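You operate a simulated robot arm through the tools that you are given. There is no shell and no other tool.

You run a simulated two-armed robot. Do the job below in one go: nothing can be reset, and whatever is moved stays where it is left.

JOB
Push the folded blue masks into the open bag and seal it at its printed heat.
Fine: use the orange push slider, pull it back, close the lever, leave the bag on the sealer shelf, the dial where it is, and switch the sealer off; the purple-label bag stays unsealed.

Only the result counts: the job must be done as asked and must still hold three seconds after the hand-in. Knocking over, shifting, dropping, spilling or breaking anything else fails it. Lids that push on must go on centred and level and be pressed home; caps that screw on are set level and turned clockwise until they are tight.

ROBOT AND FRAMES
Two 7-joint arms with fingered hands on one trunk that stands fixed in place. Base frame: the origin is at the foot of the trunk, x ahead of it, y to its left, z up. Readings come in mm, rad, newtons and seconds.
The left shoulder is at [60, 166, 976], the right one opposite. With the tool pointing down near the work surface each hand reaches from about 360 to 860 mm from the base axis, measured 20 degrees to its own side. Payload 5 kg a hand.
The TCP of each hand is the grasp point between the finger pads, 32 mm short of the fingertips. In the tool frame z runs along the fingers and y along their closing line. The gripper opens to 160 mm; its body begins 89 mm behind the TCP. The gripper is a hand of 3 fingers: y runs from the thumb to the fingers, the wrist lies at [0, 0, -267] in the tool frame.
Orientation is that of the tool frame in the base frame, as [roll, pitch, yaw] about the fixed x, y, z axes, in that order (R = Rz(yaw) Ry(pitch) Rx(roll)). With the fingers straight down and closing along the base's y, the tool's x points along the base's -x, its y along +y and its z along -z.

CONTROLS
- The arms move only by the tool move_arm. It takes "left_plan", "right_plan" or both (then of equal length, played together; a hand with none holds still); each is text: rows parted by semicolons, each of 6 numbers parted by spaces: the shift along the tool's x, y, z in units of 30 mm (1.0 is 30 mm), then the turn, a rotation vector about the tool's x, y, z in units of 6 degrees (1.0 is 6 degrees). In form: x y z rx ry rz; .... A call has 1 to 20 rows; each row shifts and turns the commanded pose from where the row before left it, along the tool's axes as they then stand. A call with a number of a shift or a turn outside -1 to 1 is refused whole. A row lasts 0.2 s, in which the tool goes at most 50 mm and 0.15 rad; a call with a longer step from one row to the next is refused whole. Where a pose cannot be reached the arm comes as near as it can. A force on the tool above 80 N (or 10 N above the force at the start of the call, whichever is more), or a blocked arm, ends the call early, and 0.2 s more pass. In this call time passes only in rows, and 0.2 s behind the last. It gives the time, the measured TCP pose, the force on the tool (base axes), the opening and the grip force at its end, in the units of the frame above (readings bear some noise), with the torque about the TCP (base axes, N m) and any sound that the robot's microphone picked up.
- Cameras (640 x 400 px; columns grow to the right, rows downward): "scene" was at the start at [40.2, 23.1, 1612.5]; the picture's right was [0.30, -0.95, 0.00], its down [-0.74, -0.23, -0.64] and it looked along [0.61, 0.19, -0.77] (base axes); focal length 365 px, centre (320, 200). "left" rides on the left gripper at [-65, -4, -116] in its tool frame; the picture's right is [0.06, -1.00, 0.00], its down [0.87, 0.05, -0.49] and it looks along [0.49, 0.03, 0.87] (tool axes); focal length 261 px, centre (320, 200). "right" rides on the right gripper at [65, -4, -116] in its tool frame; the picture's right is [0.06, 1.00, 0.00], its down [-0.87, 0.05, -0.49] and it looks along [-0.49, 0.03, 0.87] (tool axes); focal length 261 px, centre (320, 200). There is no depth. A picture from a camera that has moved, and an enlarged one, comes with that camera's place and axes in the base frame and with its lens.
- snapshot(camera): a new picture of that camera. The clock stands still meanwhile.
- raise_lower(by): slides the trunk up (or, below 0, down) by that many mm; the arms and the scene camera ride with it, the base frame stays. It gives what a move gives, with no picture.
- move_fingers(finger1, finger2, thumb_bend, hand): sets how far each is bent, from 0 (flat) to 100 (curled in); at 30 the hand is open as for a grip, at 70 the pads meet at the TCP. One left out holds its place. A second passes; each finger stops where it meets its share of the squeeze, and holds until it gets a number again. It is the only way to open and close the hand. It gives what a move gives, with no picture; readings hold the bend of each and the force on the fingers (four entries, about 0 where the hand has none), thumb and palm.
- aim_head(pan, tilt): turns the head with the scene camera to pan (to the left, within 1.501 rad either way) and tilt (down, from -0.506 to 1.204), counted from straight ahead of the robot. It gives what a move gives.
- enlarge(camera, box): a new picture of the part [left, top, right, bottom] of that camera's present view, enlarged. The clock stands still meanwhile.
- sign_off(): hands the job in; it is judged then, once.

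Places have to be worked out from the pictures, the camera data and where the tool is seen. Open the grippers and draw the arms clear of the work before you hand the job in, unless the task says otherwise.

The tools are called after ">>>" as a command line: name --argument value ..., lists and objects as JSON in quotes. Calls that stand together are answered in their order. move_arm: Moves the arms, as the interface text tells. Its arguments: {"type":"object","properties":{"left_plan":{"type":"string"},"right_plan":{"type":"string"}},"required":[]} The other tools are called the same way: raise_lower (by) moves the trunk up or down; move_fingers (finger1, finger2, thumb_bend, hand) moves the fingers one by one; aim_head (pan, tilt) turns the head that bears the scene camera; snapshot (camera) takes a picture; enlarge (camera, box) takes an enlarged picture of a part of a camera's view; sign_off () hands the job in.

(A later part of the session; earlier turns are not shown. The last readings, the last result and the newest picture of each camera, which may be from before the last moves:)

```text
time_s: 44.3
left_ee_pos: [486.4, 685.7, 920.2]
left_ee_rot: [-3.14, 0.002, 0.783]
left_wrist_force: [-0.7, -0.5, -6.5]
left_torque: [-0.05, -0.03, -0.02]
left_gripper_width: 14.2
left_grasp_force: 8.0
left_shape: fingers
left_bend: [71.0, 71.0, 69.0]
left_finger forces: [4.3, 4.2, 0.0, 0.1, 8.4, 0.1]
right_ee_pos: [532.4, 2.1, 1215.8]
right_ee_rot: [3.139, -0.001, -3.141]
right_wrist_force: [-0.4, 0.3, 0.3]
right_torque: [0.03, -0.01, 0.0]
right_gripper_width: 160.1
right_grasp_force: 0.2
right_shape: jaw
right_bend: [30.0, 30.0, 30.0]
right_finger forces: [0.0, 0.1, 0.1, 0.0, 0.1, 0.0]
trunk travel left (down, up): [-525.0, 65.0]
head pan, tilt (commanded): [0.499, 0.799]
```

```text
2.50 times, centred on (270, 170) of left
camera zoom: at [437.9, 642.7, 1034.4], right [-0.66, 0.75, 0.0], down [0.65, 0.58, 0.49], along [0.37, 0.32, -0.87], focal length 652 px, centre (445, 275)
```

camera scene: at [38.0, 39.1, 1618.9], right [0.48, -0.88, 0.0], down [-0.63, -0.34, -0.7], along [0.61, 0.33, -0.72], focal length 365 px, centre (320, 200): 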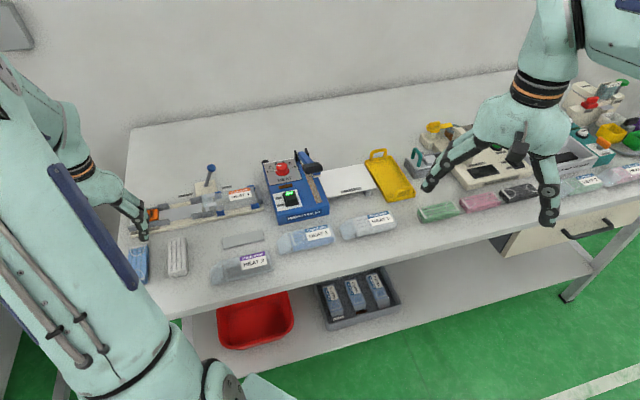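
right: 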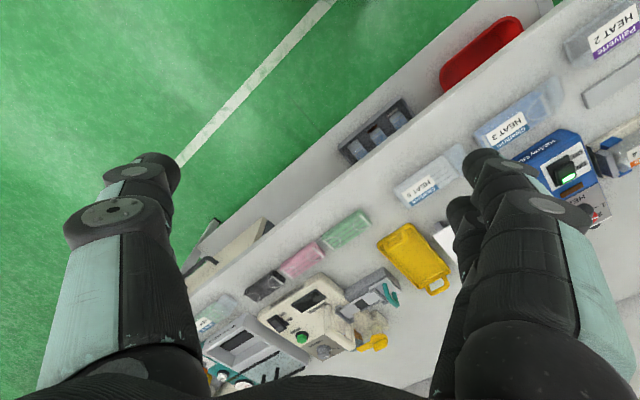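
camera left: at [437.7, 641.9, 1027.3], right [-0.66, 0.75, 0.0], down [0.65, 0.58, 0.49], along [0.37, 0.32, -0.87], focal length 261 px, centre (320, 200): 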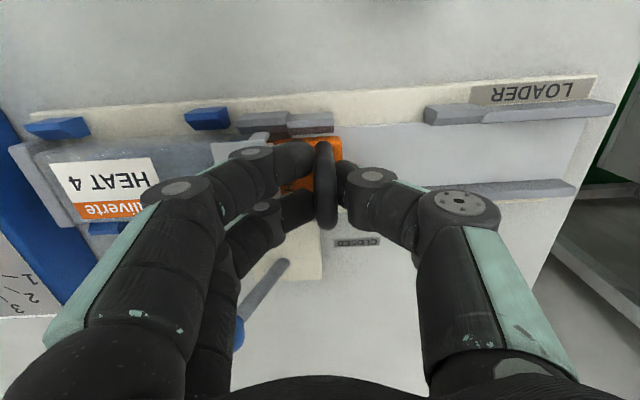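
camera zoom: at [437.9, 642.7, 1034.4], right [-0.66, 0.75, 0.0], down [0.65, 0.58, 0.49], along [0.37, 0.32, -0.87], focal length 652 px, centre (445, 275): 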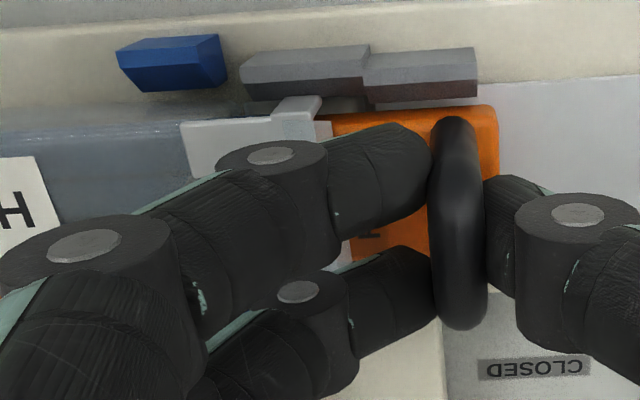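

Re-gripped at 920 mm. I push 18 mm more in small steps.

>>> move_arm --left_plan "0 0.15 0 0 0 0;0 0.15 0 0 0 0;0 0.15 0 0 0 0;0 0.15 0 0 0 0"

>>> enlarge --camera "left" --box '[190, 90, 350, 250]'

>>> enlarge --camera "scene" --box '[190, 170, 270, 220]'

```text
time_s: 45.3
left_ee_pos: [500.2, 671.9, 920.1]
left_ee_rot: [3.14, 0.001, 0.784]
left_wrist_force: [-1.5, -1.6, -7.4]
left_torque: [-0.1, -0.04, 0.02]
left_gripper_width: 13.9
left_grasp_force: 8.0
left_shape: fingers
left_bend: [71.0, 71.0, 69.0]
left_finger forces: [4.1, 4.0, 0.0, 0.0, 8.4, 0.0]
right_ee_pos: [531.5, 1.4, 1216.1]
right_ee_rot: [3.14, 0.0, -3.141]
right_wrist_force: [1.2, -0.4, 0.1]
right_torque: [-0.02, 0.01, 0.0]
right_gripper_width: 159.8
right_grasp_force: 0.1
right_shape: jaw
right_bend: [30.0, 30.0, 30.0]
right_finger forces: [0.1, 0.0, 0.1, 0.0, 0.1, 0.0]
trunk travel left (down, up): [-525.0, 65.0]
head pan, tilt (commanded): [0.499, 0.799]
```

```text
2.50 times, centred on (270, 170) of left
camera zoom: at [451.0, 629.7, 1034.5], right [-0.66, 0.75, 0.0], down [0.65, 0.58, 0.49], along [0.37, 0.32, -0.87], focal length 652 px, centre (445, 275)
```

zoom: 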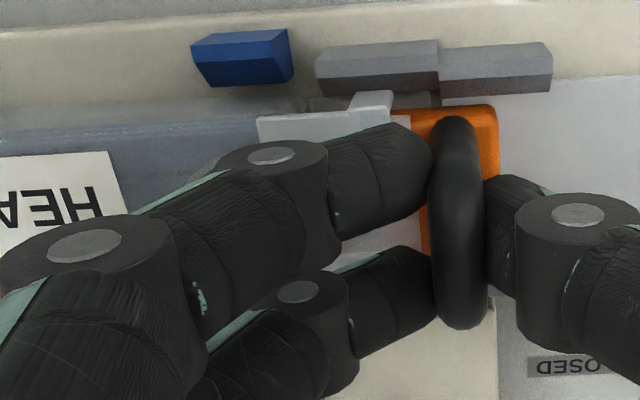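

```text
8.00 times, centred on (230, 195) of scene
camera zoom: at [38.3, 39.6, 1618.8], right [0.48, -0.88, 0.0], down [-0.63, -0.34, -0.7], along [0.61, 0.33, -0.72], focal length 2917 px, centre (1040, 240)
```

zoom: 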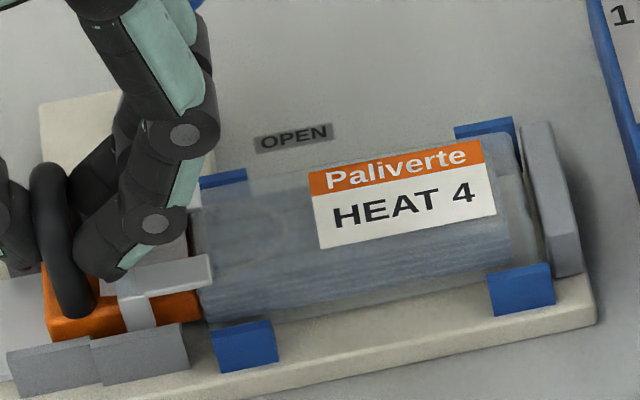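

Slider front is at the ends of the tabs and the mask nearly at the bag's far end. I push 6 mm more and watch for a stop.

>>> move_arm --left_plan "0 0.1 0 0 0 0;0 0.1 0 0 0 0"

>>> enlarge --camera "scene" --box '[190, 170, 270, 220]'

```text
time_s: 45.9
left_ee_pos: [503.2, 668.1, 919.6]
left_ee_rot: [-3.141, 0.002, 0.784]
left_wrist_force: [-2.2, -2.3, -7.7]
left_torque: [-0.09, -0.01, -0.01]
left_gripper_width: 14.0
left_grasp_force: 8.6
left_shape: fingers
left_bend: [71.0, 71.0, 69.0]
left_finger forces: [4.0, 4.0, 0.0, 0.0, 8.6, 0.1]
right_ee_pos: [532.3, 2.1, 1215.1]
right_ee_rot: [3.139, 0.0, 3.141]
right_wrist_force: [-0.1, -0.4, 0.4]
right_torque: [0.03, 0.01, -0.01]
right_gripper_width: 159.7
right_grasp_force: 0.2
right_shape: jaw
right_bend: [30.0, 30.0, 30.0]
right_finger forces: [0.0, 0.0, 0.0, 0.1, 0.1, 0.1]
trunk travel left (down, up): [-525.0, 65.0]
head pan, tilt (commanded): [0.499, 0.799]
```

```text
8.00 times, centred on (230, 195) of scene
camera zoom: at [38.2, 39.6, 1618.8], right [0.48, -0.88, 0.0], down [-0.63, -0.34, -0.7], along [0.61, 0.33, -0.72], focal length 2917 px, centre (1040, 240)
```

zoom: 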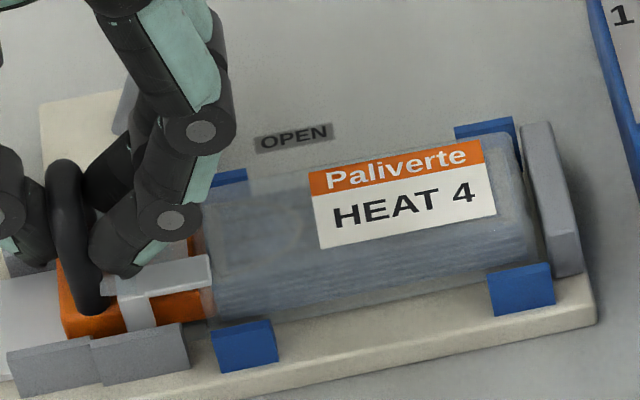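

The mask now sits at the bag's far end with its tail just past the tabs. I pull the slider back ~150 mm.

>>> move_arm --left_plan "-0.005 -0.2 0 0 0 0;-0.005 -0.42 0 0 0 0;-0.005 -0.42 0 0 0 0;-0.005 -0.42 0 0 0 0;-0.005 -0.42 0 0 0 0;-0.005 -0.42 0 0 0 0;-0.005 -0.42 0 0 0 0;-0.005 -0.42 0 0 0 0;-0.005 -0.42 0 0 0 0;-0.005 -0.42 0 0 0 0;-0.005 -0.42 0 0 0 0;-0.005 -0.42 0 0 0 0;0 -0.2 0 0 0 0"

>>> snapshot --camera "left"

>>> enlarge --camera "scene" --box '[120, 150, 280, 240]'

```text
time_s: 48.7
left_ee_pos: [397.7, 774.3, 920.4]
left_ee_rot: [3.141, 0.0, 0.783]
left_wrist_force: [-1.1, -1.9, -8.3]
left_torque: [-0.07, -0.06, -0.04]
left_gripper_width: 14.3
left_grasp_force: 7.8
left_shape: fingers
left_bend: [71.0, 71.0, 69.0]
left_finger forces: [3.6, 3.7, 0.0, 0.1, 8.7, 0.0]
right_ee_pos: [532.3, 2.5, 1215.8]
right_ee_rot: [-3.14, -0.001, -3.141]
right_wrist_force: [-0.2, -0.1, -0.3]
right_torque: [-0.02, 0.0, 0.0]
right_gripper_width: 159.9
right_grasp_force: 0.1
right_shape: jaw
right_bend: [30.0, 30.0, 30.0]
right_finger forces: [0.0, 0.0, 0.0, 0.0, 0.0, 0.0]
trunk travel left (down, up): [-525.0, 65.0]
head pan, tilt (commanded): [0.499, 0.799]
```

```text
taken
camera left: at [349.1, 731.4, 1035.4], right [-0.66, 0.75, 0.0], down [0.65, 0.58, 0.49], along [0.37, 0.32, -0.87], focal length 261 px, centre (320, 200)
```

left: 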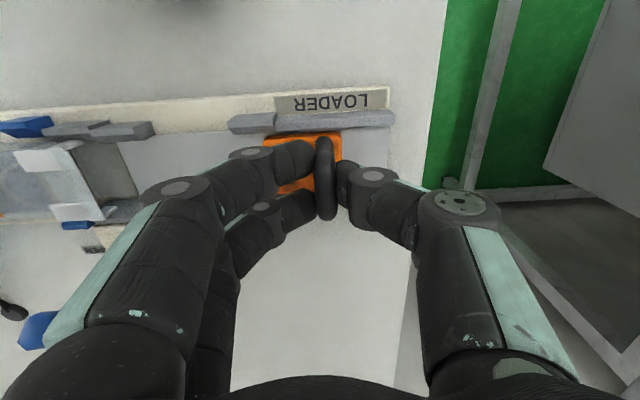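

```text
4.00 times, centred on (200, 195) of scene
camera zoom: at [38.2, 39.9, 1618.9], right [0.48, -0.88, 0.0], down [-0.63, -0.34, -0.7], along [0.61, 0.33, -0.72], focal length 1458 px, centre (800, 220)
```

zoom: 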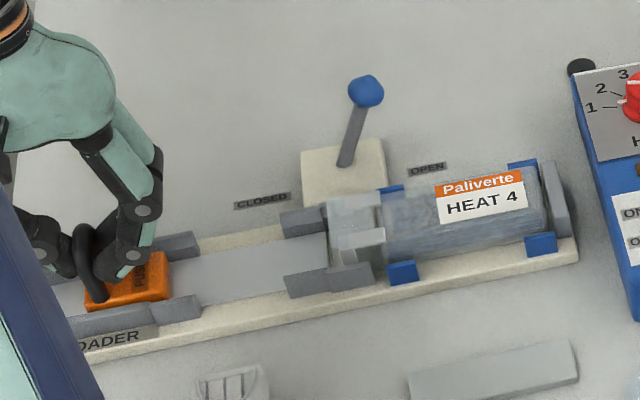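

The mask stayed in the bag. I pull the slider the remaining ~11 mm to its starting place.

>>> move_arm --left_plan "0 -0.18 0 0 0 0;0 -0.17 0 0 0 0"

>>> enlarge --camera "left" --box '[220, 80, 420, 205]'

```text
time_s: 49.3
left_ee_pos: [390.4, 780.3, 920.0]
left_ee_rot: [3.14, -0.001, 0.781]
left_wrist_force: [-0.3, -2.5, -8.0]
left_torque: [-0.12, -0.06, 0.03]
left_gripper_width: 14.5
left_grasp_force: 8.4
left_shape: fingers
left_bend: [71.0, 71.0, 69.0]
left_finger forces: [4.6, 4.5, 0.0, 0.1, 7.9, 0.1]
right_ee_pos: [532.1, 0.9, 1214.2]
right_ee_rot: [3.141, -0.002, 3.138]
right_wrist_force: [0.1, -0.7, -0.3]
right_torque: [0.01, 0.0, 0.03]
right_gripper_width: 160.1
right_grasp_force: 0.0
right_shape: jaw
right_bend: [30.0, 30.0, 30.0]
right_finger forces: [0.1, 0.0, 0.0, 0.0, 0.1, 0.0]
trunk travel left (down, up): [-525.0, 65.0]
head pan, tilt (commanded): [0.499, 0.799]
```

```text
3.20 times, centred on (320, 142) of left
camera zoom: at [342.2, 738.2, 1035.4], right [-0.66, 0.75, 0.0], down [0.65, 0.57, 0.49], along [0.37, 0.32, -0.87], focal length 834 px, centre (320, 384)
```

zoom: 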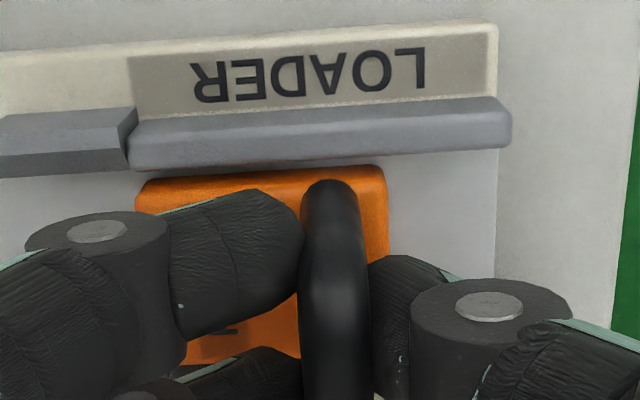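

The slider is within ~1 mm of its starting place. I pull 3 mm more to make sure it is fully back, then check for a stop.

>>> move_arm --left_plan "0 -0.1 0 0 0 0"

```text
time_s: 49.7
left_ee_pos: [390.2, 782.9, 920.7]
left_ee_rot: [3.14, 0.002, 0.782]
left_wrist_force: [3.1, -9.7, -10.6]
left_torque: [-0.24, -0.1, -0.01]
left_gripper_width: 14.6
left_grasp_force: 9.1
left_shape: fingers
left_bend: [71.0, 71.0, 69.0]
left_finger forces: [6.0, 6.1, 0.1, 0.0, 6.6, 0.1]
right_ee_pos: [532.3, 1.3, 1214.1]
right_ee_rot: [3.14, 0.001, 3.14]
right_wrist_force: [-0.2, -0.3, -0.2]
right_torque: [-0.03, 0.0, 0.0]
right_gripper_width: 160.0
right_grasp_force: 0.2
right_shape: jaw
right_bend: [30.0, 30.0, 30.0]
right_finger forces: [0.1, 0.0, 0.0, 0.1, 0.0, 0.1]
trunk travel left (down, up): [-525.0, 65.0]
head pan, tilt (commanded): [0.499, 0.799]
```

A 9 N reaction shows the slider is at its back stop. I release the loop and rise.

>>> move_fingers --hand "left" --finger1 60 --finger2 60 --thumb_bend 60

>>> move_arm --left_plan "0 0 -0.4 0 0 0;0 0 -0.8 0 0 0;0 0 -0.8 0 0 0;0 0 -0.8 0 0 0"

>>> snapshot --camera "left"

>>> enlarge --camera "scene" --box '[120, 150, 280, 240]'

```text
time_s: 50.7
left_ee_pos: [388.6, 784.1, 921.0]
left_ee_rot: [-3.141, 0.0, 0.783]
left_wrist_force: [0.6, -0.1, 0.3]
left_torque: [-0.01, -0.01, 0.01]
left_gripper_width: 46.8
left_grasp_force: 0.1
left_shape: fingers
left_bend: [60.0, 60.0, 60.0]
left_finger forces: [0.1, 0.1, 0.0, 0.0, 0.1, 0.1]
right_ee_pos: [532.6, 1.3, 1214.7]
right_ee_rot: [3.141, 0.0, 3.141]
right_wrist_force: [0.0, 0.4, 0.6]
right_torque: [0.04, -0.03, -0.04]
right_gripper_width: 159.9
right_grasp_force: 0.2
right_shape: jaw
right_bend: [30.0, 30.0, 30.0]
right_finger forces: [0.1, 0.0, 0.0, 0.0, 0.0, 0.0]
trunk travel left (down, up): [-525.0, 65.0]
head pan, tilt (commanded): [0.499, 0.799]
```

```text
time_s: 51.7
left_ee_pos: [386.7, 782.1, 1006.2]
left_ee_rot: [3.141, -0.001, 0.785]
left_wrist_force: [0.0, 0.4, -0.3]
left_torque: [0.0, 0.03, -0.01]
left_gripper_width: 47.0
left_grasp_force: 0.2
left_shape: fingers
left_bend: [60.0, 60.0, 60.0]
left_finger forces: [0.1, 0.0, 0.1, 0.2, 0.0, 0.1]
right_ee_pos: [531.4, 0.4, 1215.0]
right_ee_rot: [3.139, 0.0, 3.14]
right_wrist_force: [-0.4, -0.4, -0.1]
right_torque: [0.01, 0.0, 0.01]
right_gripper_width: 159.8
right_grasp_force: 0.0
right_shape: jaw
right_bend: [30.0, 30.0, 30.0]
right_finger forces: [0.0, 0.0, 0.0, 0.0, 0.0, 0.0]
trunk travel left (down, up): [-525.0, 65.0]
head pan, tilt (commanded): [0.499, 0.799]
```

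```text
taken
camera left: at [338.7, 740.0, 1121.4], right [-0.66, 0.75, 0.0], down [0.65, 0.57, 0.49], along [0.37, 0.33, -0.87], focal length 261 px, centre (320, 200)
```

left: 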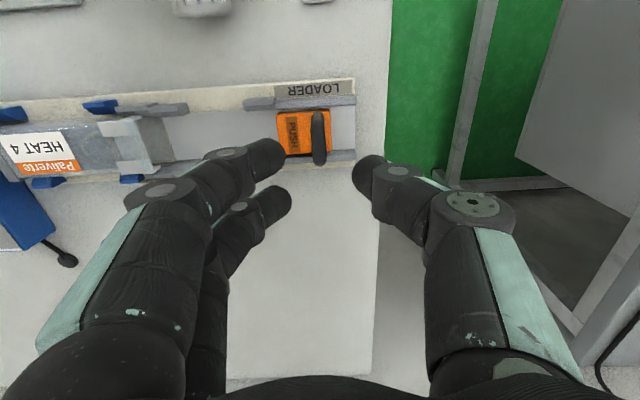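

```text
4.00 times, centred on (200, 195) of scene
camera zoom: at [37.7, 38.6, 1618.9], right [0.48, -0.88, 0.0], down [-0.63, -0.34, -0.7], along [0.61, 0.33, -0.72], focal length 1458 px, centre (800, 220)
```

zoom: 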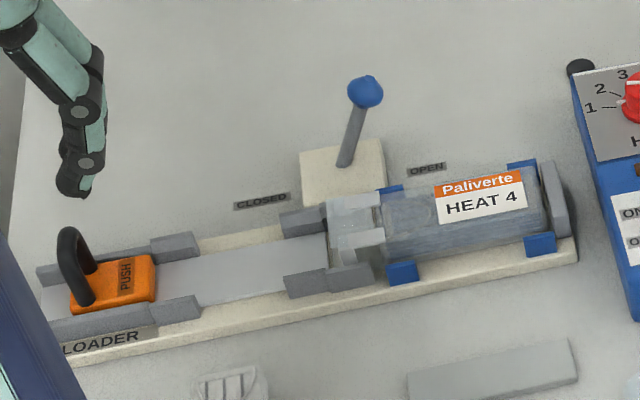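

Slider is back at its stop and the mask is in the bag. Next the loader lever: I move over near its knob to locate it precisely.

>>> move_arm --left_plan "0.16 0.8325 0 0 0 0;0.16 0.8325 0 0 0 0;0.16 0.8325 0 0 0 0;0.16 0.8325 0 0 0 0;0.16 0.8325 0 0 0 0;0.16 0.8325 0 0 0 0;0.16 0.8325 0 0 0 0;0.16 0.8325 0 0 0 0"

>>> snapshot --camera "left"

>>> enlarge --camera "left" --box '[230, 150, 390, 300]'

```text
time_s: 53.5
left_ee_pos: [556.1, 669.2, 1003.4]
left_ee_rot: [-3.14, 0.002, 0.784]
left_wrist_force: [0.2, 0.1, 0.3]
left_torque: [0.01, 0.02, -0.02]
left_gripper_width: 47.1
left_grasp_force: 0.0
left_shape: fingers
left_bend: [60.0, 60.0, 60.0]
left_finger forces: [0.1, 0.0, 0.0, 0.0, 0.0, 0.1]
right_ee_pos: [532.9, 0.0, 1214.5]
right_ee_rot: [3.141, 0.001, 3.14]
right_wrist_force: [-0.4, 0.1, 0.2]
right_torque: [0.0, 0.01, 0.0]
right_gripper_width: 159.9
right_grasp_force: 0.1
right_shape: jaw
right_bend: [30.0, 30.0, 30.0]
right_finger forces: [0.0, 0.0, 0.1, 0.1, 0.0, 0.0]
trunk travel left (down, up): [-525.0, 65.0]
head pan, tilt (commanded): [0.499, 0.799]
```

```text
taken
camera left: at [507.9, 626.7, 1118.5], right [-0.66, 0.75, 0.0], down [0.65, 0.57, 0.49], along [0.37, 0.33, -0.87], focal length 261 px, centre (320, 200)
```

left: 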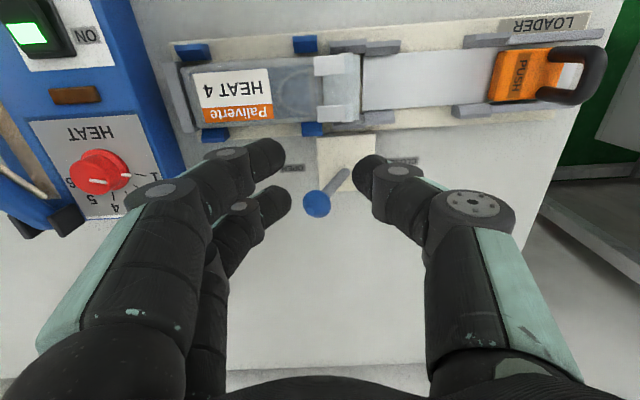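

```text
2.67 times, centred on (310, 225) of left
camera zoom: at [507.9, 626.7, 1118.5], right [-0.66, 0.75, 0.0], down [0.65, 0.57, 0.49], along [0.37, 0.33, -0.87], focal length 695 px, centre (347, 133)
```

zoom: 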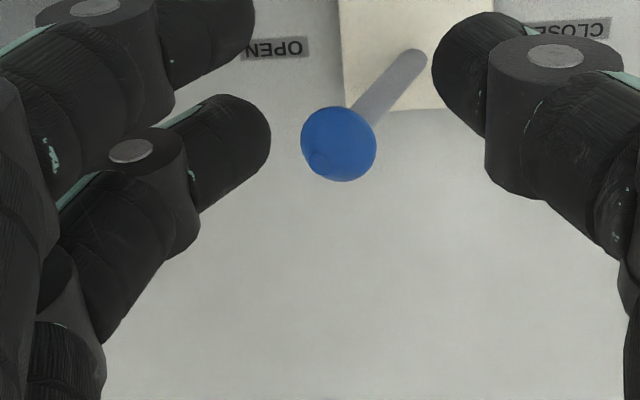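

The knob is at tool (46, 5) i.e. about (592, 698). I move over it, slightly toward the thumb side so the two fingers are beside it, and descend around the knob.

>>> move_arm --left_plan "0.77 0 0 0 0 0;0.77 0 0 0 0 0;0 0 0.8 0 0 0;0 0 0.8 0 0 0;0 0 0.7 0 0 0"

>>> snapshot --camera "left"

>>> enlarge --camera "scene" --box '[150, 130, 280, 220]'

```text
time_s: 54.7
left_ee_pos: [588.8, 701.5, 933.1]
left_ee_rot: [3.142, 0.001, 0.784]
left_wrist_force: [0.4, -0.7, 0.8]
left_torque: [0.01, 0.0, 0.0]
left_gripper_width: 46.8
left_grasp_force: 0.0
left_shape: fingers
left_bend: [60.0, 60.0, 60.0]
left_finger forces: [0.0, 0.1, 0.0, 0.0, 0.1, 0.0]
right_ee_pos: [532.1, 2.4, 1214.9]
right_ee_rot: [3.137, -0.002, -3.14]
right_wrist_force: [0.6, -0.3, 0.2]
right_torque: [0.03, 0.0, 0.01]
right_gripper_width: 160.0
right_grasp_force: 0.0
right_shape: jaw
right_bend: [30.0, 30.0, 30.0]
right_finger forces: [0.0, 0.1, 0.0, 0.0, 0.0, 0.0]
trunk travel left (down, up): [-525.0, 65.0]
head pan, tilt (commanded): [0.499, 0.799]
```

```text
taken
camera left: at [540.7, 659.8, 1049.0], right [-0.66, 0.75, 0.0], down [0.65, 0.57, 0.49], along [0.37, 0.33, -0.87], focal length 261 px, centre (320, 200)
```

left: 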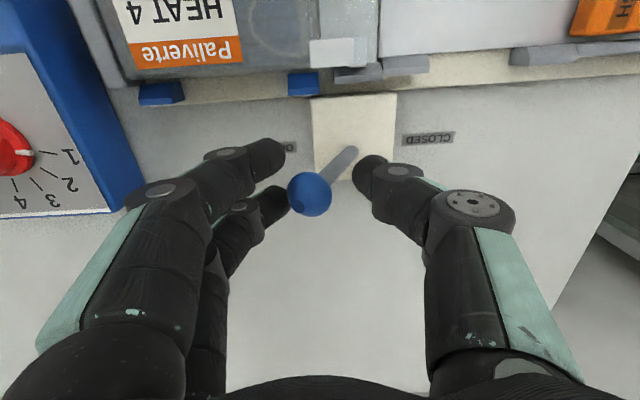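

```text
4.44 times, centred on (215, 175) of scene
camera zoom: at [38.2, 39.4, 1618.9], right [0.48, -0.88, 0.0], down [-0.63, -0.34, -0.7], along [0.61, 0.33, -0.72], focal length 1620 px, centre (787, 311)
```

zoom: 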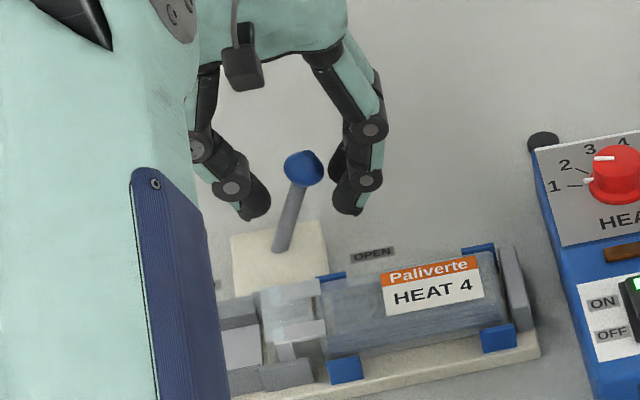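

The knob is between thumb and fingers. I push toward CLOSED (tool −y) 45 mm first.

>>> move_arm --left_plan "0 -0.3 0 0 0 0;0 -0.3 0 0 0 0;0 -0.3 0 0 0 0;0 -0.3 0 0 0 0;0 -0.3 0 0 0 0"

>>> snapshot --camera "left"

>>> enlarge --camera "scene" --box '[150, 130, 280, 220]'

```text
time_s: 55.9
left_ee_pos: [555.6, 732.9, 935.8]
left_ee_rot: [-3.141, 0.0, 0.782]
left_wrist_force: [0.6, -0.8, -0.1]
left_torque: [0.01, 0.0, 0.03]
left_gripper_width: 46.9
left_grasp_force: 0.2
left_shape: fingers
left_bend: [60.0, 60.0, 60.0]
left_finger forces: [0.1, 0.4, 0.1, 0.0, 0.0, 0.0]
right_ee_pos: [531.2, 1.0, 1215.7]
right_ee_rot: [3.14, -0.001, -3.141]
right_wrist_force: [0.1, -0.4, 0.5]
right_torque: [0.0, 0.02, 0.01]
right_gripper_width: 160.0
right_grasp_force: 0.0
right_shape: jaw
right_bend: [30.0, 30.0, 30.0]
right_finger forces: [0.1, 0.0, 0.0, 0.0, 0.1, 0.0]
trunk travel left (down, up): [-525.0, 65.0]
head pan, tilt (commanded): [0.499, 0.799]
```

```text
taken
camera left: at [507.8, 691.1, 1050.8], right [-0.66, 0.75, 0.0], down [0.65, 0.58, 0.49], along [0.37, 0.33, -0.87], focal length 261 px, centre (320, 200)
```

left: 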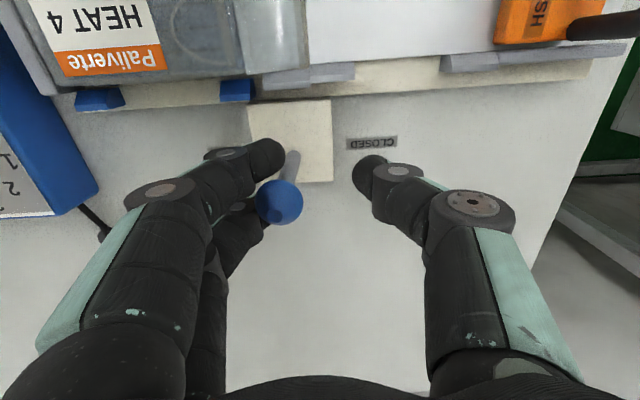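

```text
4.44 times, centred on (215, 175) of scene
camera zoom: at [37.8, 39.3, 1618.9], right [0.48, -0.88, 0.0], down [-0.63, -0.34, -0.7], along [0.61, 0.33, -0.72], focal length 1620 px, centre (787, 311)
```

zoom: 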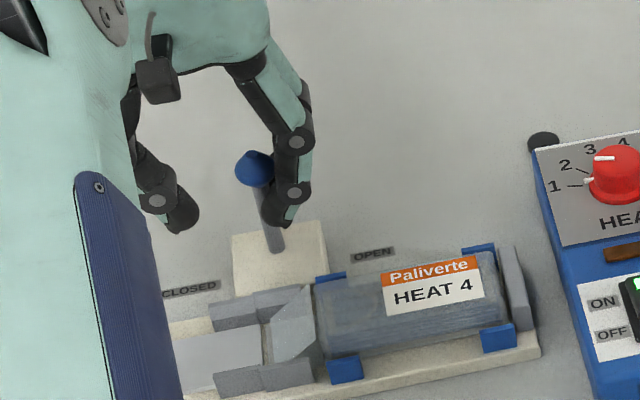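

The lever is near vertical and the clear tabs have withdrawn. I continue pushing 27 mm to the CLOSED side.

>>> move_arm --left_plan "0 -0.3 0 0 0 0;0 -0.3 0 0 0 0;0 -0.3 0 0 0 0"

>>> enlarge --camera "scene" --box '[150, 130, 280, 220]'

```text
time_s: 56.7
left_ee_pos: [537.5, 753.3, 937.2]
left_ee_rot: [3.142, 0.001, 0.783]
left_wrist_force: [0.7, -0.8, 0.5]
left_torque: [0.0, -0.04, 0.0]
left_gripper_width: 47.1
left_grasp_force: 0.8
left_shape: fingers
left_bend: [60.0, 59.0, 60.0]
left_finger forces: [0.0, 0.8, 0.0, 0.1, 0.0, 0.1]
right_ee_pos: [530.6, 1.6, 1214.2]
right_ee_rot: [3.14, 0.0, 3.14]
right_wrist_force: [-0.1, 0.6, 0.0]
right_torque: [0.01, 0.0, 0.0]
right_gripper_width: 159.9
right_grasp_force: 0.0
right_shape: jaw
right_bend: [30.0, 30.0, 30.0]
right_finger forces: [0.0, 0.0, 0.0, 0.0, 0.0, 0.0]
trunk travel left (down, up): [-525.0, 65.0]
head pan, tilt (commanded): [0.499, 0.799]
```

```text
4.44 times, centred on (215, 175) of scene
camera zoom: at [38.0, 39.2, 1618.9], right [0.48, -0.88, 0.0], down [-0.63, -0.34, -0.7], along [0.61, 0.33, -0.72], focal length 1620 px, centre (787, 311)
```

zoom: 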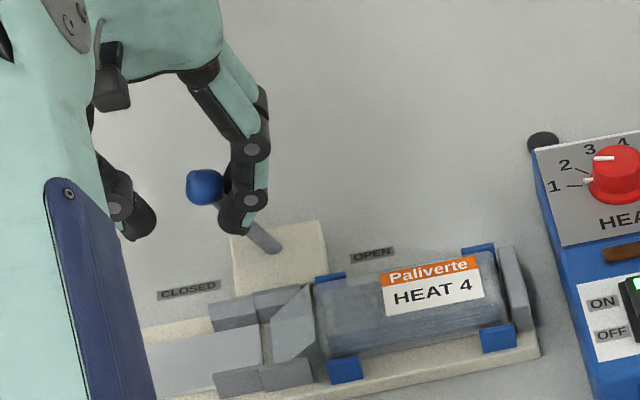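

The lever now leans to CLOSED. I push on gently to find its stop.

>>> move_arm --left_plan "0 -0.2 0 0 0 0;0 -0.2 0 0 0 0"

>>> enlarge --camera "scene" --box '[150, 130, 280, 220]'

```text
time_s: 57.3
left_ee_pos: [531.1, 759.1, 936.2]
left_ee_rot: [-3.141, -0.003, 0.781]
left_wrist_force: [6.3, -1.1, 2.4]
left_torque: [-0.07, -0.28, 0.1]
left_gripper_width: 47.1
left_grasp_force: 2.7
left_shape: fingers
left_bend: [60.0, 56.0, 60.0]
left_finger forces: [0.0, 5.8, 0.1, 0.1, 0.0, 0.0]
right_ee_pos: [532.7, 0.4, 1214.4]
right_ee_rot: [3.138, 0.001, 3.139]
right_wrist_force: [-0.4, 0.2, -1.0]
right_torque: [0.0, 0.0, 0.01]
right_gripper_width: 159.7
right_grasp_force: 0.1
right_shape: jaw
right_bend: [30.0, 30.0, 30.0]
right_finger forces: [0.0, 0.0, 0.0, 0.1, 0.1, 0.0]
trunk travel left (down, up): [-525.0, 65.0]
head pan, tilt (commanded): [0.499, 0.799]
```

```text
4.44 times, centred on (215, 175) of scene
camera zoom: at [38.6, 38.7, 1618.9], right [0.48, -0.88, 0.0], down [-0.63, -0.34, -0.7], along [0.61, 0.33, -0.72], focal length 1620 px, centre (787, 311)
```

zoom: 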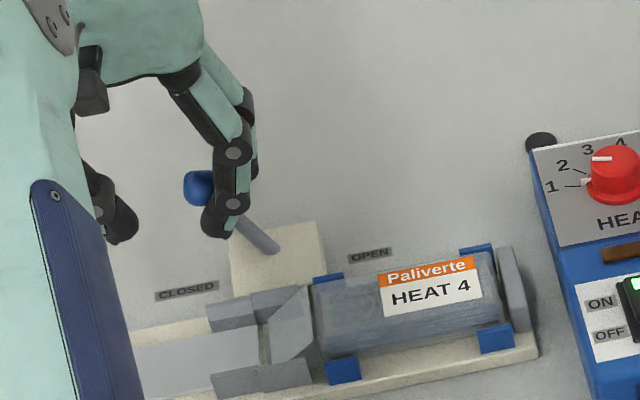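

The lever is at its CLOSED stop (finger reaction 6 N, knob no longer moving). I back off and rise, then inspect the bag mouth.

>>> move_arm --left_plan "0 0.3 0 0 0 0;0 0.1 -0.5 0 0 0;0 0 -0.8 0 0 0;0 0 -0.8 0 0 0;0 0 -0.8 0 0 0"

>>> move_fingers --hand "left" --finger1 50 --finger2 50 --thumb_bend 50

>>> snapshot --camera "left"

>>> enlarge --camera "scene" --box '[170, 130, 270, 220]'

```text
time_s: 58.5
left_ee_pos: [536.7, 751.7, 1025.4]
left_ee_rot: [3.141, -0.002, 0.784]
left_wrist_force: [0.9, -0.4, -0.3]
left_torque: [0.0, 0.01, -0.01]
left_gripper_width: 46.8
left_grasp_force: 0.0
left_shape: fingers
left_bend: [60.0, 60.0, 60.0]
left_finger forces: [0.0, 0.0, 0.0, 0.1, 0.0, 0.0]
right_ee_pos: [531.0, 1.0, 1215.3]
right_ee_rot: [3.139, -0.002, 3.139]
right_wrist_force: [-0.1, -0.6, 0.7]
right_torque: [0.01, -0.01, 0.01]
right_gripper_width: 159.8
right_grasp_force: 0.0
right_shape: jaw
right_bend: [30.0, 30.0, 30.0]
right_finger forces: [0.0, 0.0, 0.0, 0.0, 0.0, 0.0]
trunk travel left (down, up): [-525.0, 65.0]
head pan, tilt (commanded): [0.499, 0.799]
```

```text
time_s: 59.5
left_ee_pos: [535.9, 751.9, 1023.1]
left_ee_rot: [-3.141, 0.0, 0.784]
left_wrist_force: [0.1, 0.0, -0.1]
left_torque: [-0.03, -0.02, 0.02]
left_gripper_width: 86.9
left_grasp_force: 0.0
left_shape: fingers
left_bend: [50.0, 50.0, 50.0]
left_finger forces: [0.0, 0.0, 0.1, 0.1, 0.0, 0.0]
right_ee_pos: [531.6, 0.6, 1214.5]
right_ee_rot: [3.14, 0.0, 3.14]
right_wrist_force: [0.6, 0.6, -0.6]
right_torque: [-0.01, 0.03, -0.03]
right_gripper_width: 159.9
right_grasp_force: 0.1
right_shape: jaw
right_bend: [30.0, 30.0, 30.0]
right_finger forces: [0.1, 0.0, 0.1, 0.0, 0.0, 0.0]
trunk travel left (down, up): [-525.0, 65.0]
head pan, tilt (commanded): [0.499, 0.799]
```

```text
taken
camera left: at [487.0, 709.5, 1138.6], right [-0.66, 0.75, 0.0], down [0.65, 0.57, 0.49], along [0.37, 0.33, -0.87], focal length 261 px, centre (320, 200)
```

left: 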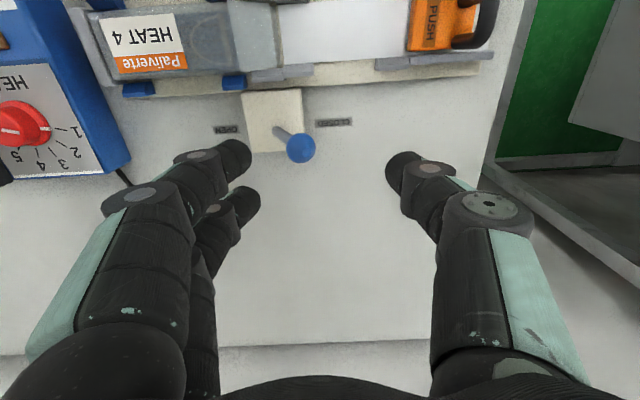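

```text
4.44 times, centred on (220, 175) of scene
camera zoom: at [38.0, 39.1, 1618.9], right [0.48, -0.88, 0.0], down [-0.63, -0.34, -0.7], along [0.61, 0.33, -0.72], focal length 1620 px, centre (764, 311)
```

zoom: 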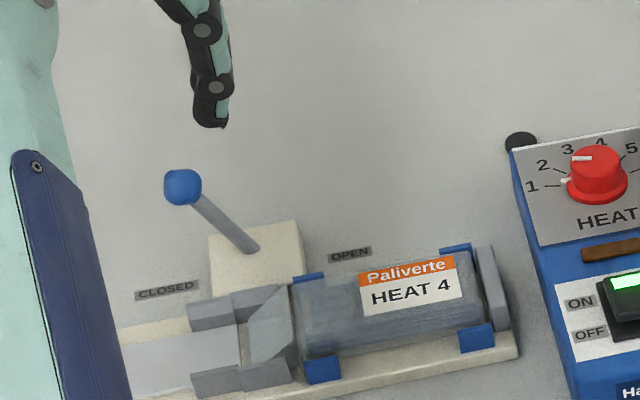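

The lever holds at CLOSED and the bag mouth lies flat. Now I examine the sealer dial closely in both views.

>>> enlarge --camera "scene" --box '[262, 150, 302, 180]'

>>> enlarge --camera "scene" --box '[250, 140, 350, 230]'

>>> enlarge --camera "left" --box '[0, 50, 140, 190]'

```text
13.33 times, centred on (282, 165) of scene
camera zoom: at [38.0, 39.1, 1618.9], right [0.48, -0.88, 0.0], down [-0.63, -0.34, -0.7], along [0.61, 0.33, -0.72], focal length 4861 px, centre (827, 667)
```

zoom: 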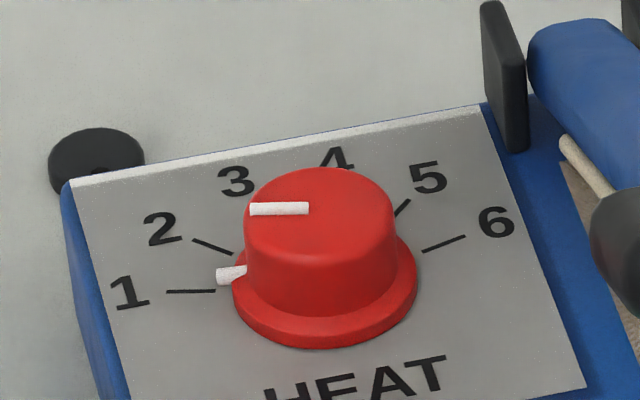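

```text
4.44 times, centred on (300, 185) of scene
camera zoom: at [38.0, 39.1, 1618.9], right [0.48, -0.88, 0.0], down [-0.63, -0.34, -0.7], along [0.61, 0.33, -0.72], focal length 1620 px, centre (409, 267)
```

zoom: 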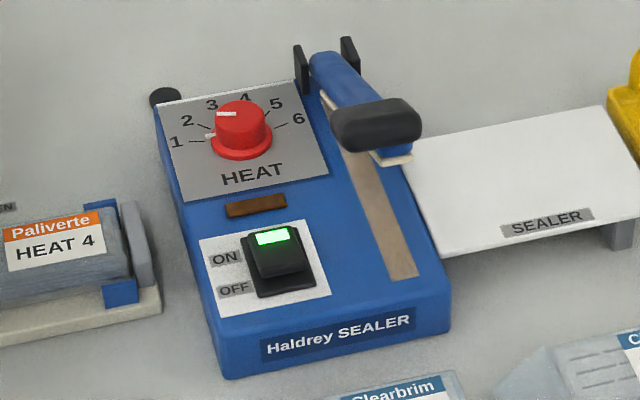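

```text
2.86 times, centred on (70, 120) of left
camera zoom: at [487.0, 709.5, 1138.6], right [-0.66, 0.75, 0.0], down [0.65, 0.57, 0.49], along [0.37, 0.33, -0.87], focal length 745 px, centre (1034, 429)
```

zoom: 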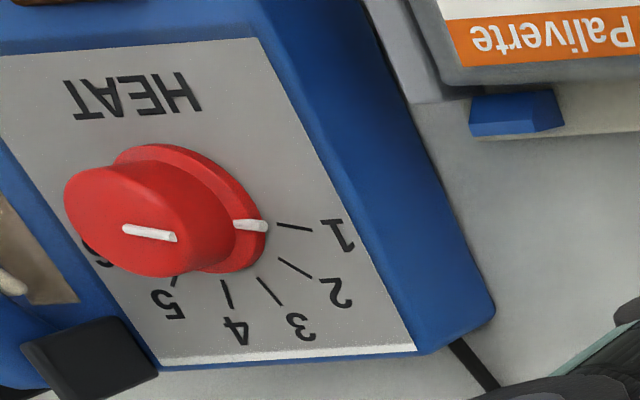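

The dial marker stands at 1 (ticks lie 30° apart, base angles 1:120°, 4:30°; knob centre ≈ (713, 537), top z≈910), so it must turn 90° clockwise to 4. I move the hand over the sealer for a closer look at the arm, dial and shelf.

>>> move_arm --left_plan "-0.253 0.924 0 0 0 0;-0.253 0.924 0 0 0 0;-0.253 0.924 0 0 0 0;-0.253 0.924 0 0 0 0;-0.253 0.924 0 0 0 0;-0.253 0.924 0 0 0 0;-0.253 0.924 0 0 0 0;-0.253 0.924 0 0 0 0;-0.253 0.924 0 0 0 0;-0.253 0.924 0 0 0 0"

>>> snapshot --camera "left"

>>> snapshot --camera "scene"

```text
time_s: 61.7
left_ee_pos: [680.2, 500.9, 1021.4]
left_ee_rot: [-3.14, -0.001, 0.783]
left_wrist_force: [-0.7, -0.2, 0.4]
left_torque: [0.05, 0.01, -0.03]
left_gripper_width: 86.9
left_grasp_force: 0.1
left_shape: fingers
left_bend: [50.0, 50.0, 50.0]
left_finger forces: [0.1, 0.0, 0.0, 0.0, 0.0, 0.0]
right_ee_pos: [532.3, 0.2, 1215.4]
right_ee_rot: [3.141, -0.002, -3.141]
right_wrist_force: [-0.1, 0.0, -0.7]
right_torque: [0.01, -0.01, 0.01]
right_gripper_width: 159.9
right_grasp_force: 0.1
right_shape: jaw
right_bend: [30.0, 30.0, 30.0]
right_finger forces: [0.1, 0.1, 0.0, 0.0, 0.1, 0.0]
trunk travel left (down, up): [-525.0, 65.0]
head pan, tilt (commanded): [0.499, 0.799]
```

```text
taken
camera left: at [630.6, 459.4, 1136.7], right [-0.66, 0.75, 0.0], down [0.65, 0.57, 0.49], along [0.37, 0.33, -0.87], focal length 261 px, centre (320, 200)
```

left: 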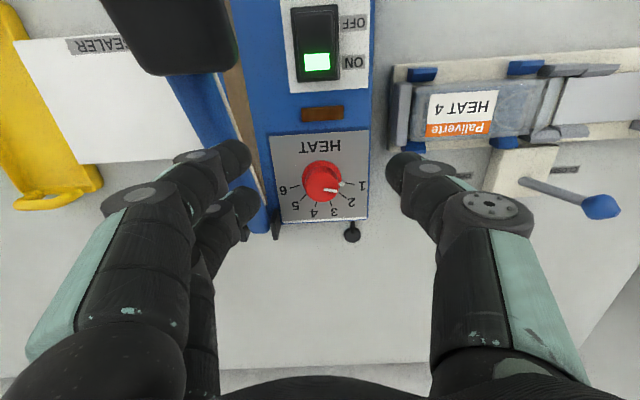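

```text
taken
camera scene: at [38.4, 38.4, 1618.9], right [0.48, -0.88, 0.0], down [-0.63, -0.34, -0.7], along [0.61, 0.33, -0.72], focal length 365 px, centre (320, 200)
```

scene: 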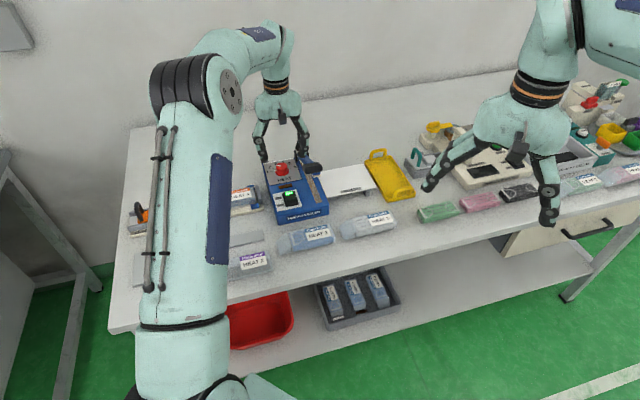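

The sealer arm is raised steeply: its black handle is at about z≈990 near (669, 405), so I must keep clear of it. I enlarge the hand view of the dial and of the arm for exact positions.

>>> enlarge --camera "left" --box '[260, 120, 380, 250]'

>>> enlarge --camera "left" --box '[100, 0, 300, 250]'

>>> enlarge --camera "scene" --box '[250, 130, 350, 230]'

```text
3.08 times, centred on (320, 185) of left
camera zoom: at [630.6, 459.4, 1136.7], right [-0.66, 0.75, 0.0], down [0.65, 0.57, 0.49], along [0.37, 0.33, -0.87], focal length 802 px, centre (320, 246)
```

zoom: 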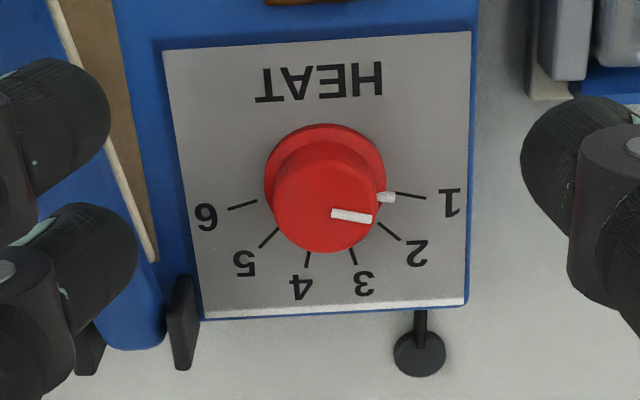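

```text
1.60 times, centred on (200, 125) of left
camera zoom: at [630.6, 459.4, 1136.7], right [-0.66, 0.75, 0.0], down [0.65, 0.57, 0.49], along [0.37, 0.33, -0.87], focal length 417 px, centre (512, 320)
```

zoom: 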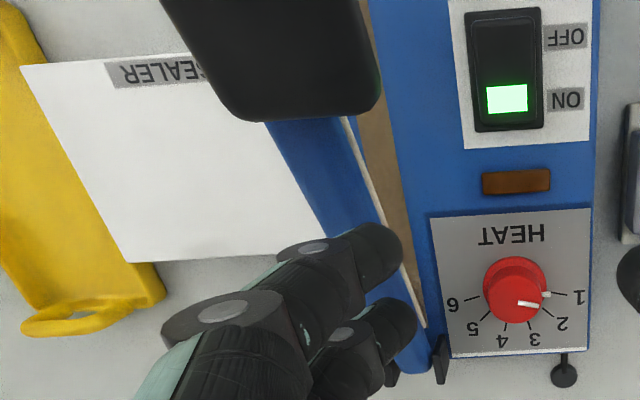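

```text
4.00 times, centred on (300, 180) of scene
camera zoom: at [38.4, 38.4, 1618.9], right [0.48, -0.88, 0.0], down [-0.63, -0.34, -0.7], along [0.61, 0.33, -0.72], focal length 1458 px, centre (400, 280)
```

zoom: 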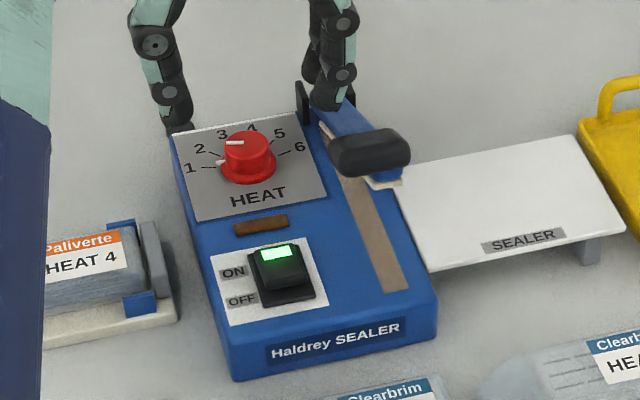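

Dial centre refined to about (713.5, 535.5). I raise above the sealer handle's height and rotate the hand so the fingers will be on the far side of the dial.

>>> move_arm --left_plan "0.3 0 -0.7 0 0 0;0.3 0 -0.7 0 0 0;0 0 0 0 0 -1;0 0 0 0 0 -1;0 0 0 0 0 -1;0 0 0 0 0 -1;0 0 0 0 0 -1;0 0 0 0 0 -1;0 0 0 0 0 -1;0 0 0 0 0 -1;0 0 0 0 0 -1;0 0 0 0 0 -1;0 0 0 0 0 -1;0 0 0 0 0 -1;0 0 0 0 0 -1;0 0 0 0 0 -1;0 0 0 0 0 -1;0 0 0 0 0 -1;0 0 0 0 0 -1;0 0 0 0 0 -1"

>>> move_fingers --hand "left" --finger1 56 --finger2 56 --thumb_bend 56

>>> snapshot --camera "left"

```text
time_s: 65.9
left_ee_pos: [692.6, 514.5, 1063.3]
left_ee_rot: [-3.14, 0.0, 2.67]
left_wrist_force: [-0.5, -0.2, 0.4]
left_torque: [-0.01, -0.01, 0.03]
left_gripper_width: 86.6
left_grasp_force: 0.0
left_shape: fingers
left_bend: [50.0, 50.0, 50.0]
left_finger forces: [0.1, 0.0, 0.0, 0.0, 0.0, 0.0]
right_ee_pos: [532.2, 0.2, 1214.4]
right_ee_rot: [3.139, 0.0, 3.141]
right_wrist_force: [-0.3, -0.1, 0.1]
right_torque: [0.02, 0.01, -0.01]
right_gripper_width: 160.0
right_grasp_force: 0.1
right_shape: jaw
right_bend: [30.0, 30.0, 30.0]
right_finger forces: [0.1, 0.1, 0.0, 0.1, 0.0, 0.0]
trunk travel left (down, up): [-525.0, 65.0]
head pan, tilt (commanded): [0.499, 0.799]
```

```text
time_s: 66.9
left_ee_pos: [692.9, 515.2, 1064.3]
left_ee_rot: [3.141, 0.0, 2.669]
left_wrist_force: [0.2, -0.3, -0.5]
left_torque: [0.01, -0.02, 0.01]
left_gripper_width: 63.8
left_grasp_force: 0.1
left_shape: fingers
left_bend: [56.0, 56.0, 56.0]
left_finger forces: [0.1, 0.1, 0.0, 0.1, 0.0, 0.0]
right_ee_pos: [531.9, 0.7, 1216.9]
right_ee_rot: [3.14, 0.0, 3.141]
right_wrist_force: [0.0, -0.3, 0.1]
right_torque: [0.01, -0.01, 0.01]
right_gripper_width: 159.9
right_grasp_force: 0.1
right_shape: jaw
right_bend: [30.0, 30.0, 30.0]
right_finger forces: [0.1, 0.0, 0.1, 0.0, 0.0, 0.0]
trunk travel left (down, up): [-525.0, 65.0]
head pan, tilt (commanded): [0.499, 0.799]
```

```text
taken
camera left: at [748.8, 482.8, 1179.3], right [-0.51, -0.86, 0.0], down [-0.75, 0.44, 0.49], along [-0.42, 0.25, -0.87], focal length 261 px, centre (320, 200)
```

left: 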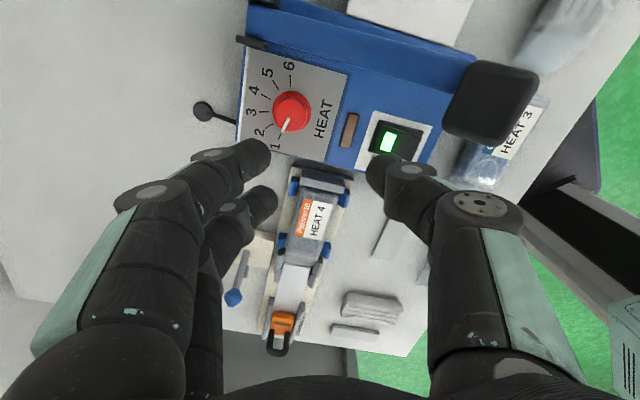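

I enlarge the dial again from this angle to cross-check its position in the tool frame.

>>> enlarge --camera "left" --box '[220, 40, 360, 170]'

```text
3.08 times, centred on (290, 105) of left
camera zoom: at [748.8, 482.8, 1179.3], right [-0.51, -0.86, 0.0], down [-0.75, 0.44, 0.49], along [-0.42, 0.25, -0.87], focal length 802 px, centre (412, 492)
```

zoom: 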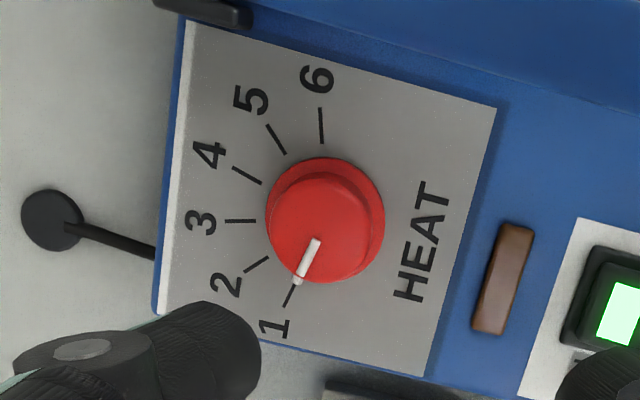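

The marker sits exactly at tick 1. I align above the dial (target ≈ (714.5, 535.5)), yaw 141°, and descend to TCP z≈960 for a last check.

>>> move_arm --left_plan "0 0 0 0 0 1;0 0 0 0 0 1;-0.065 0.49 0 0 0 0;-0.065 0.495 0 0 0 0;0 0 0.7 0 0 0;0 0 0.7 0 0 0;0 0 0.7 0 0 0;0 0 0.7 0 0 0;0 0 0.65 0 0 0"

>>> snapshot --camera "left"

>>> enlarge --camera "left" --box '[240, 60, 400, 220]'

>>> enlarge --camera "scene" --box '[240, 110, 340, 200]'

```text
time_s: 68.9
left_ee_pos: [714.1, 535.1, 962.6]
left_ee_rot: [3.141, -0.002, 2.458]
left_wrist_force: [0.5, 0.5, -0.6]
left_torque: [0.01, 0.0, 0.01]
left_gripper_width: 63.6
left_grasp_force: 0.1
left_shape: fingers
left_bend: [56.0, 56.0, 56.0]
left_finger forces: [0.1, 0.0, 0.0, 0.0, 0.1, 0.0]
right_ee_pos: [531.3, 0.8, 1214.1]
right_ee_rot: [3.138, 0.0, 3.141]
right_wrist_force: [0.2, 0.5, 0.7]
right_torque: [-0.03, 0.01, -0.01]
right_gripper_width: 159.9
right_grasp_force: 0.1
right_shape: jaw
right_bend: [30.0, 30.0, 30.0]
right_finger forces: [0.0, 0.0, 0.0, 0.2, 0.0, 0.1]
trunk travel left (down, up): [-525.0, 65.0]
head pan, tilt (commanded): [0.499, 0.799]
```

```text
taken
camera left: at [762.0, 491.3, 1076.4], right [-0.68, -0.74, 0.0], down [-0.64, 0.59, 0.49], along [-0.36, 0.33, -0.87], focal length 261 px, centre (320, 200)
```

left: 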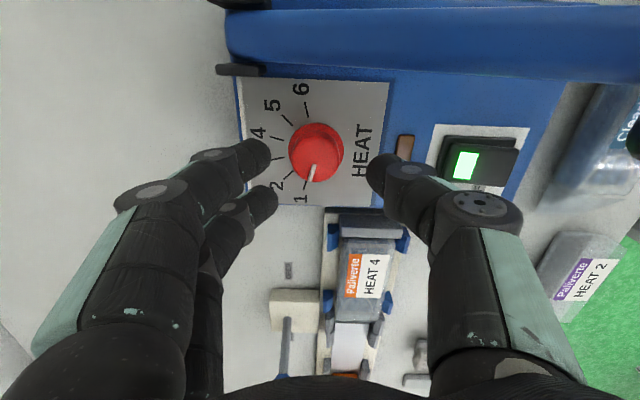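

```text
2.50 times, centred on (320, 140) of left
camera zoom: at [762.0, 491.3, 1076.4], right [-0.68, -0.74, 0.0], down [-0.64, 0.59, 0.49], along [-0.36, 0.33, -0.87], focal length 652 px, centre (320, 350)
```

zoom: 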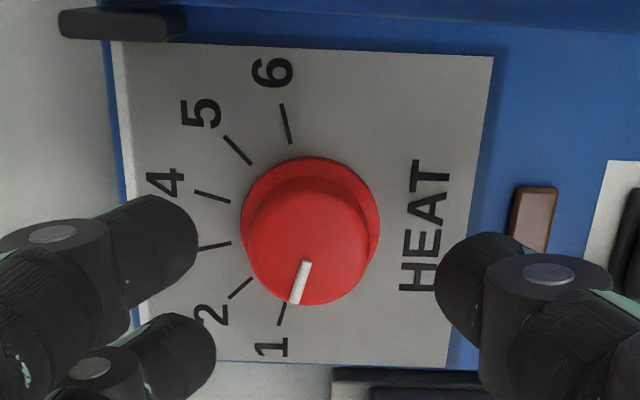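

```text
4.44 times, centred on (290, 155) of scene
camera zoom: at [38.3, 39.2, 1618.9], right [0.48, -0.88, 0.0], down [-0.63, -0.34, -0.7], along [0.61, 0.33, -0.72], focal length 1620 px, centre (453, 400)
```

zoom: 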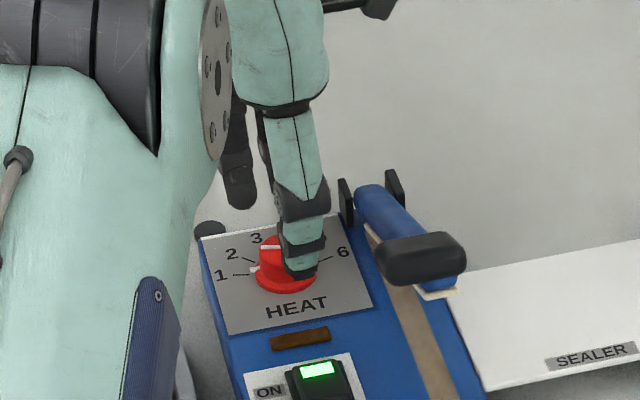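

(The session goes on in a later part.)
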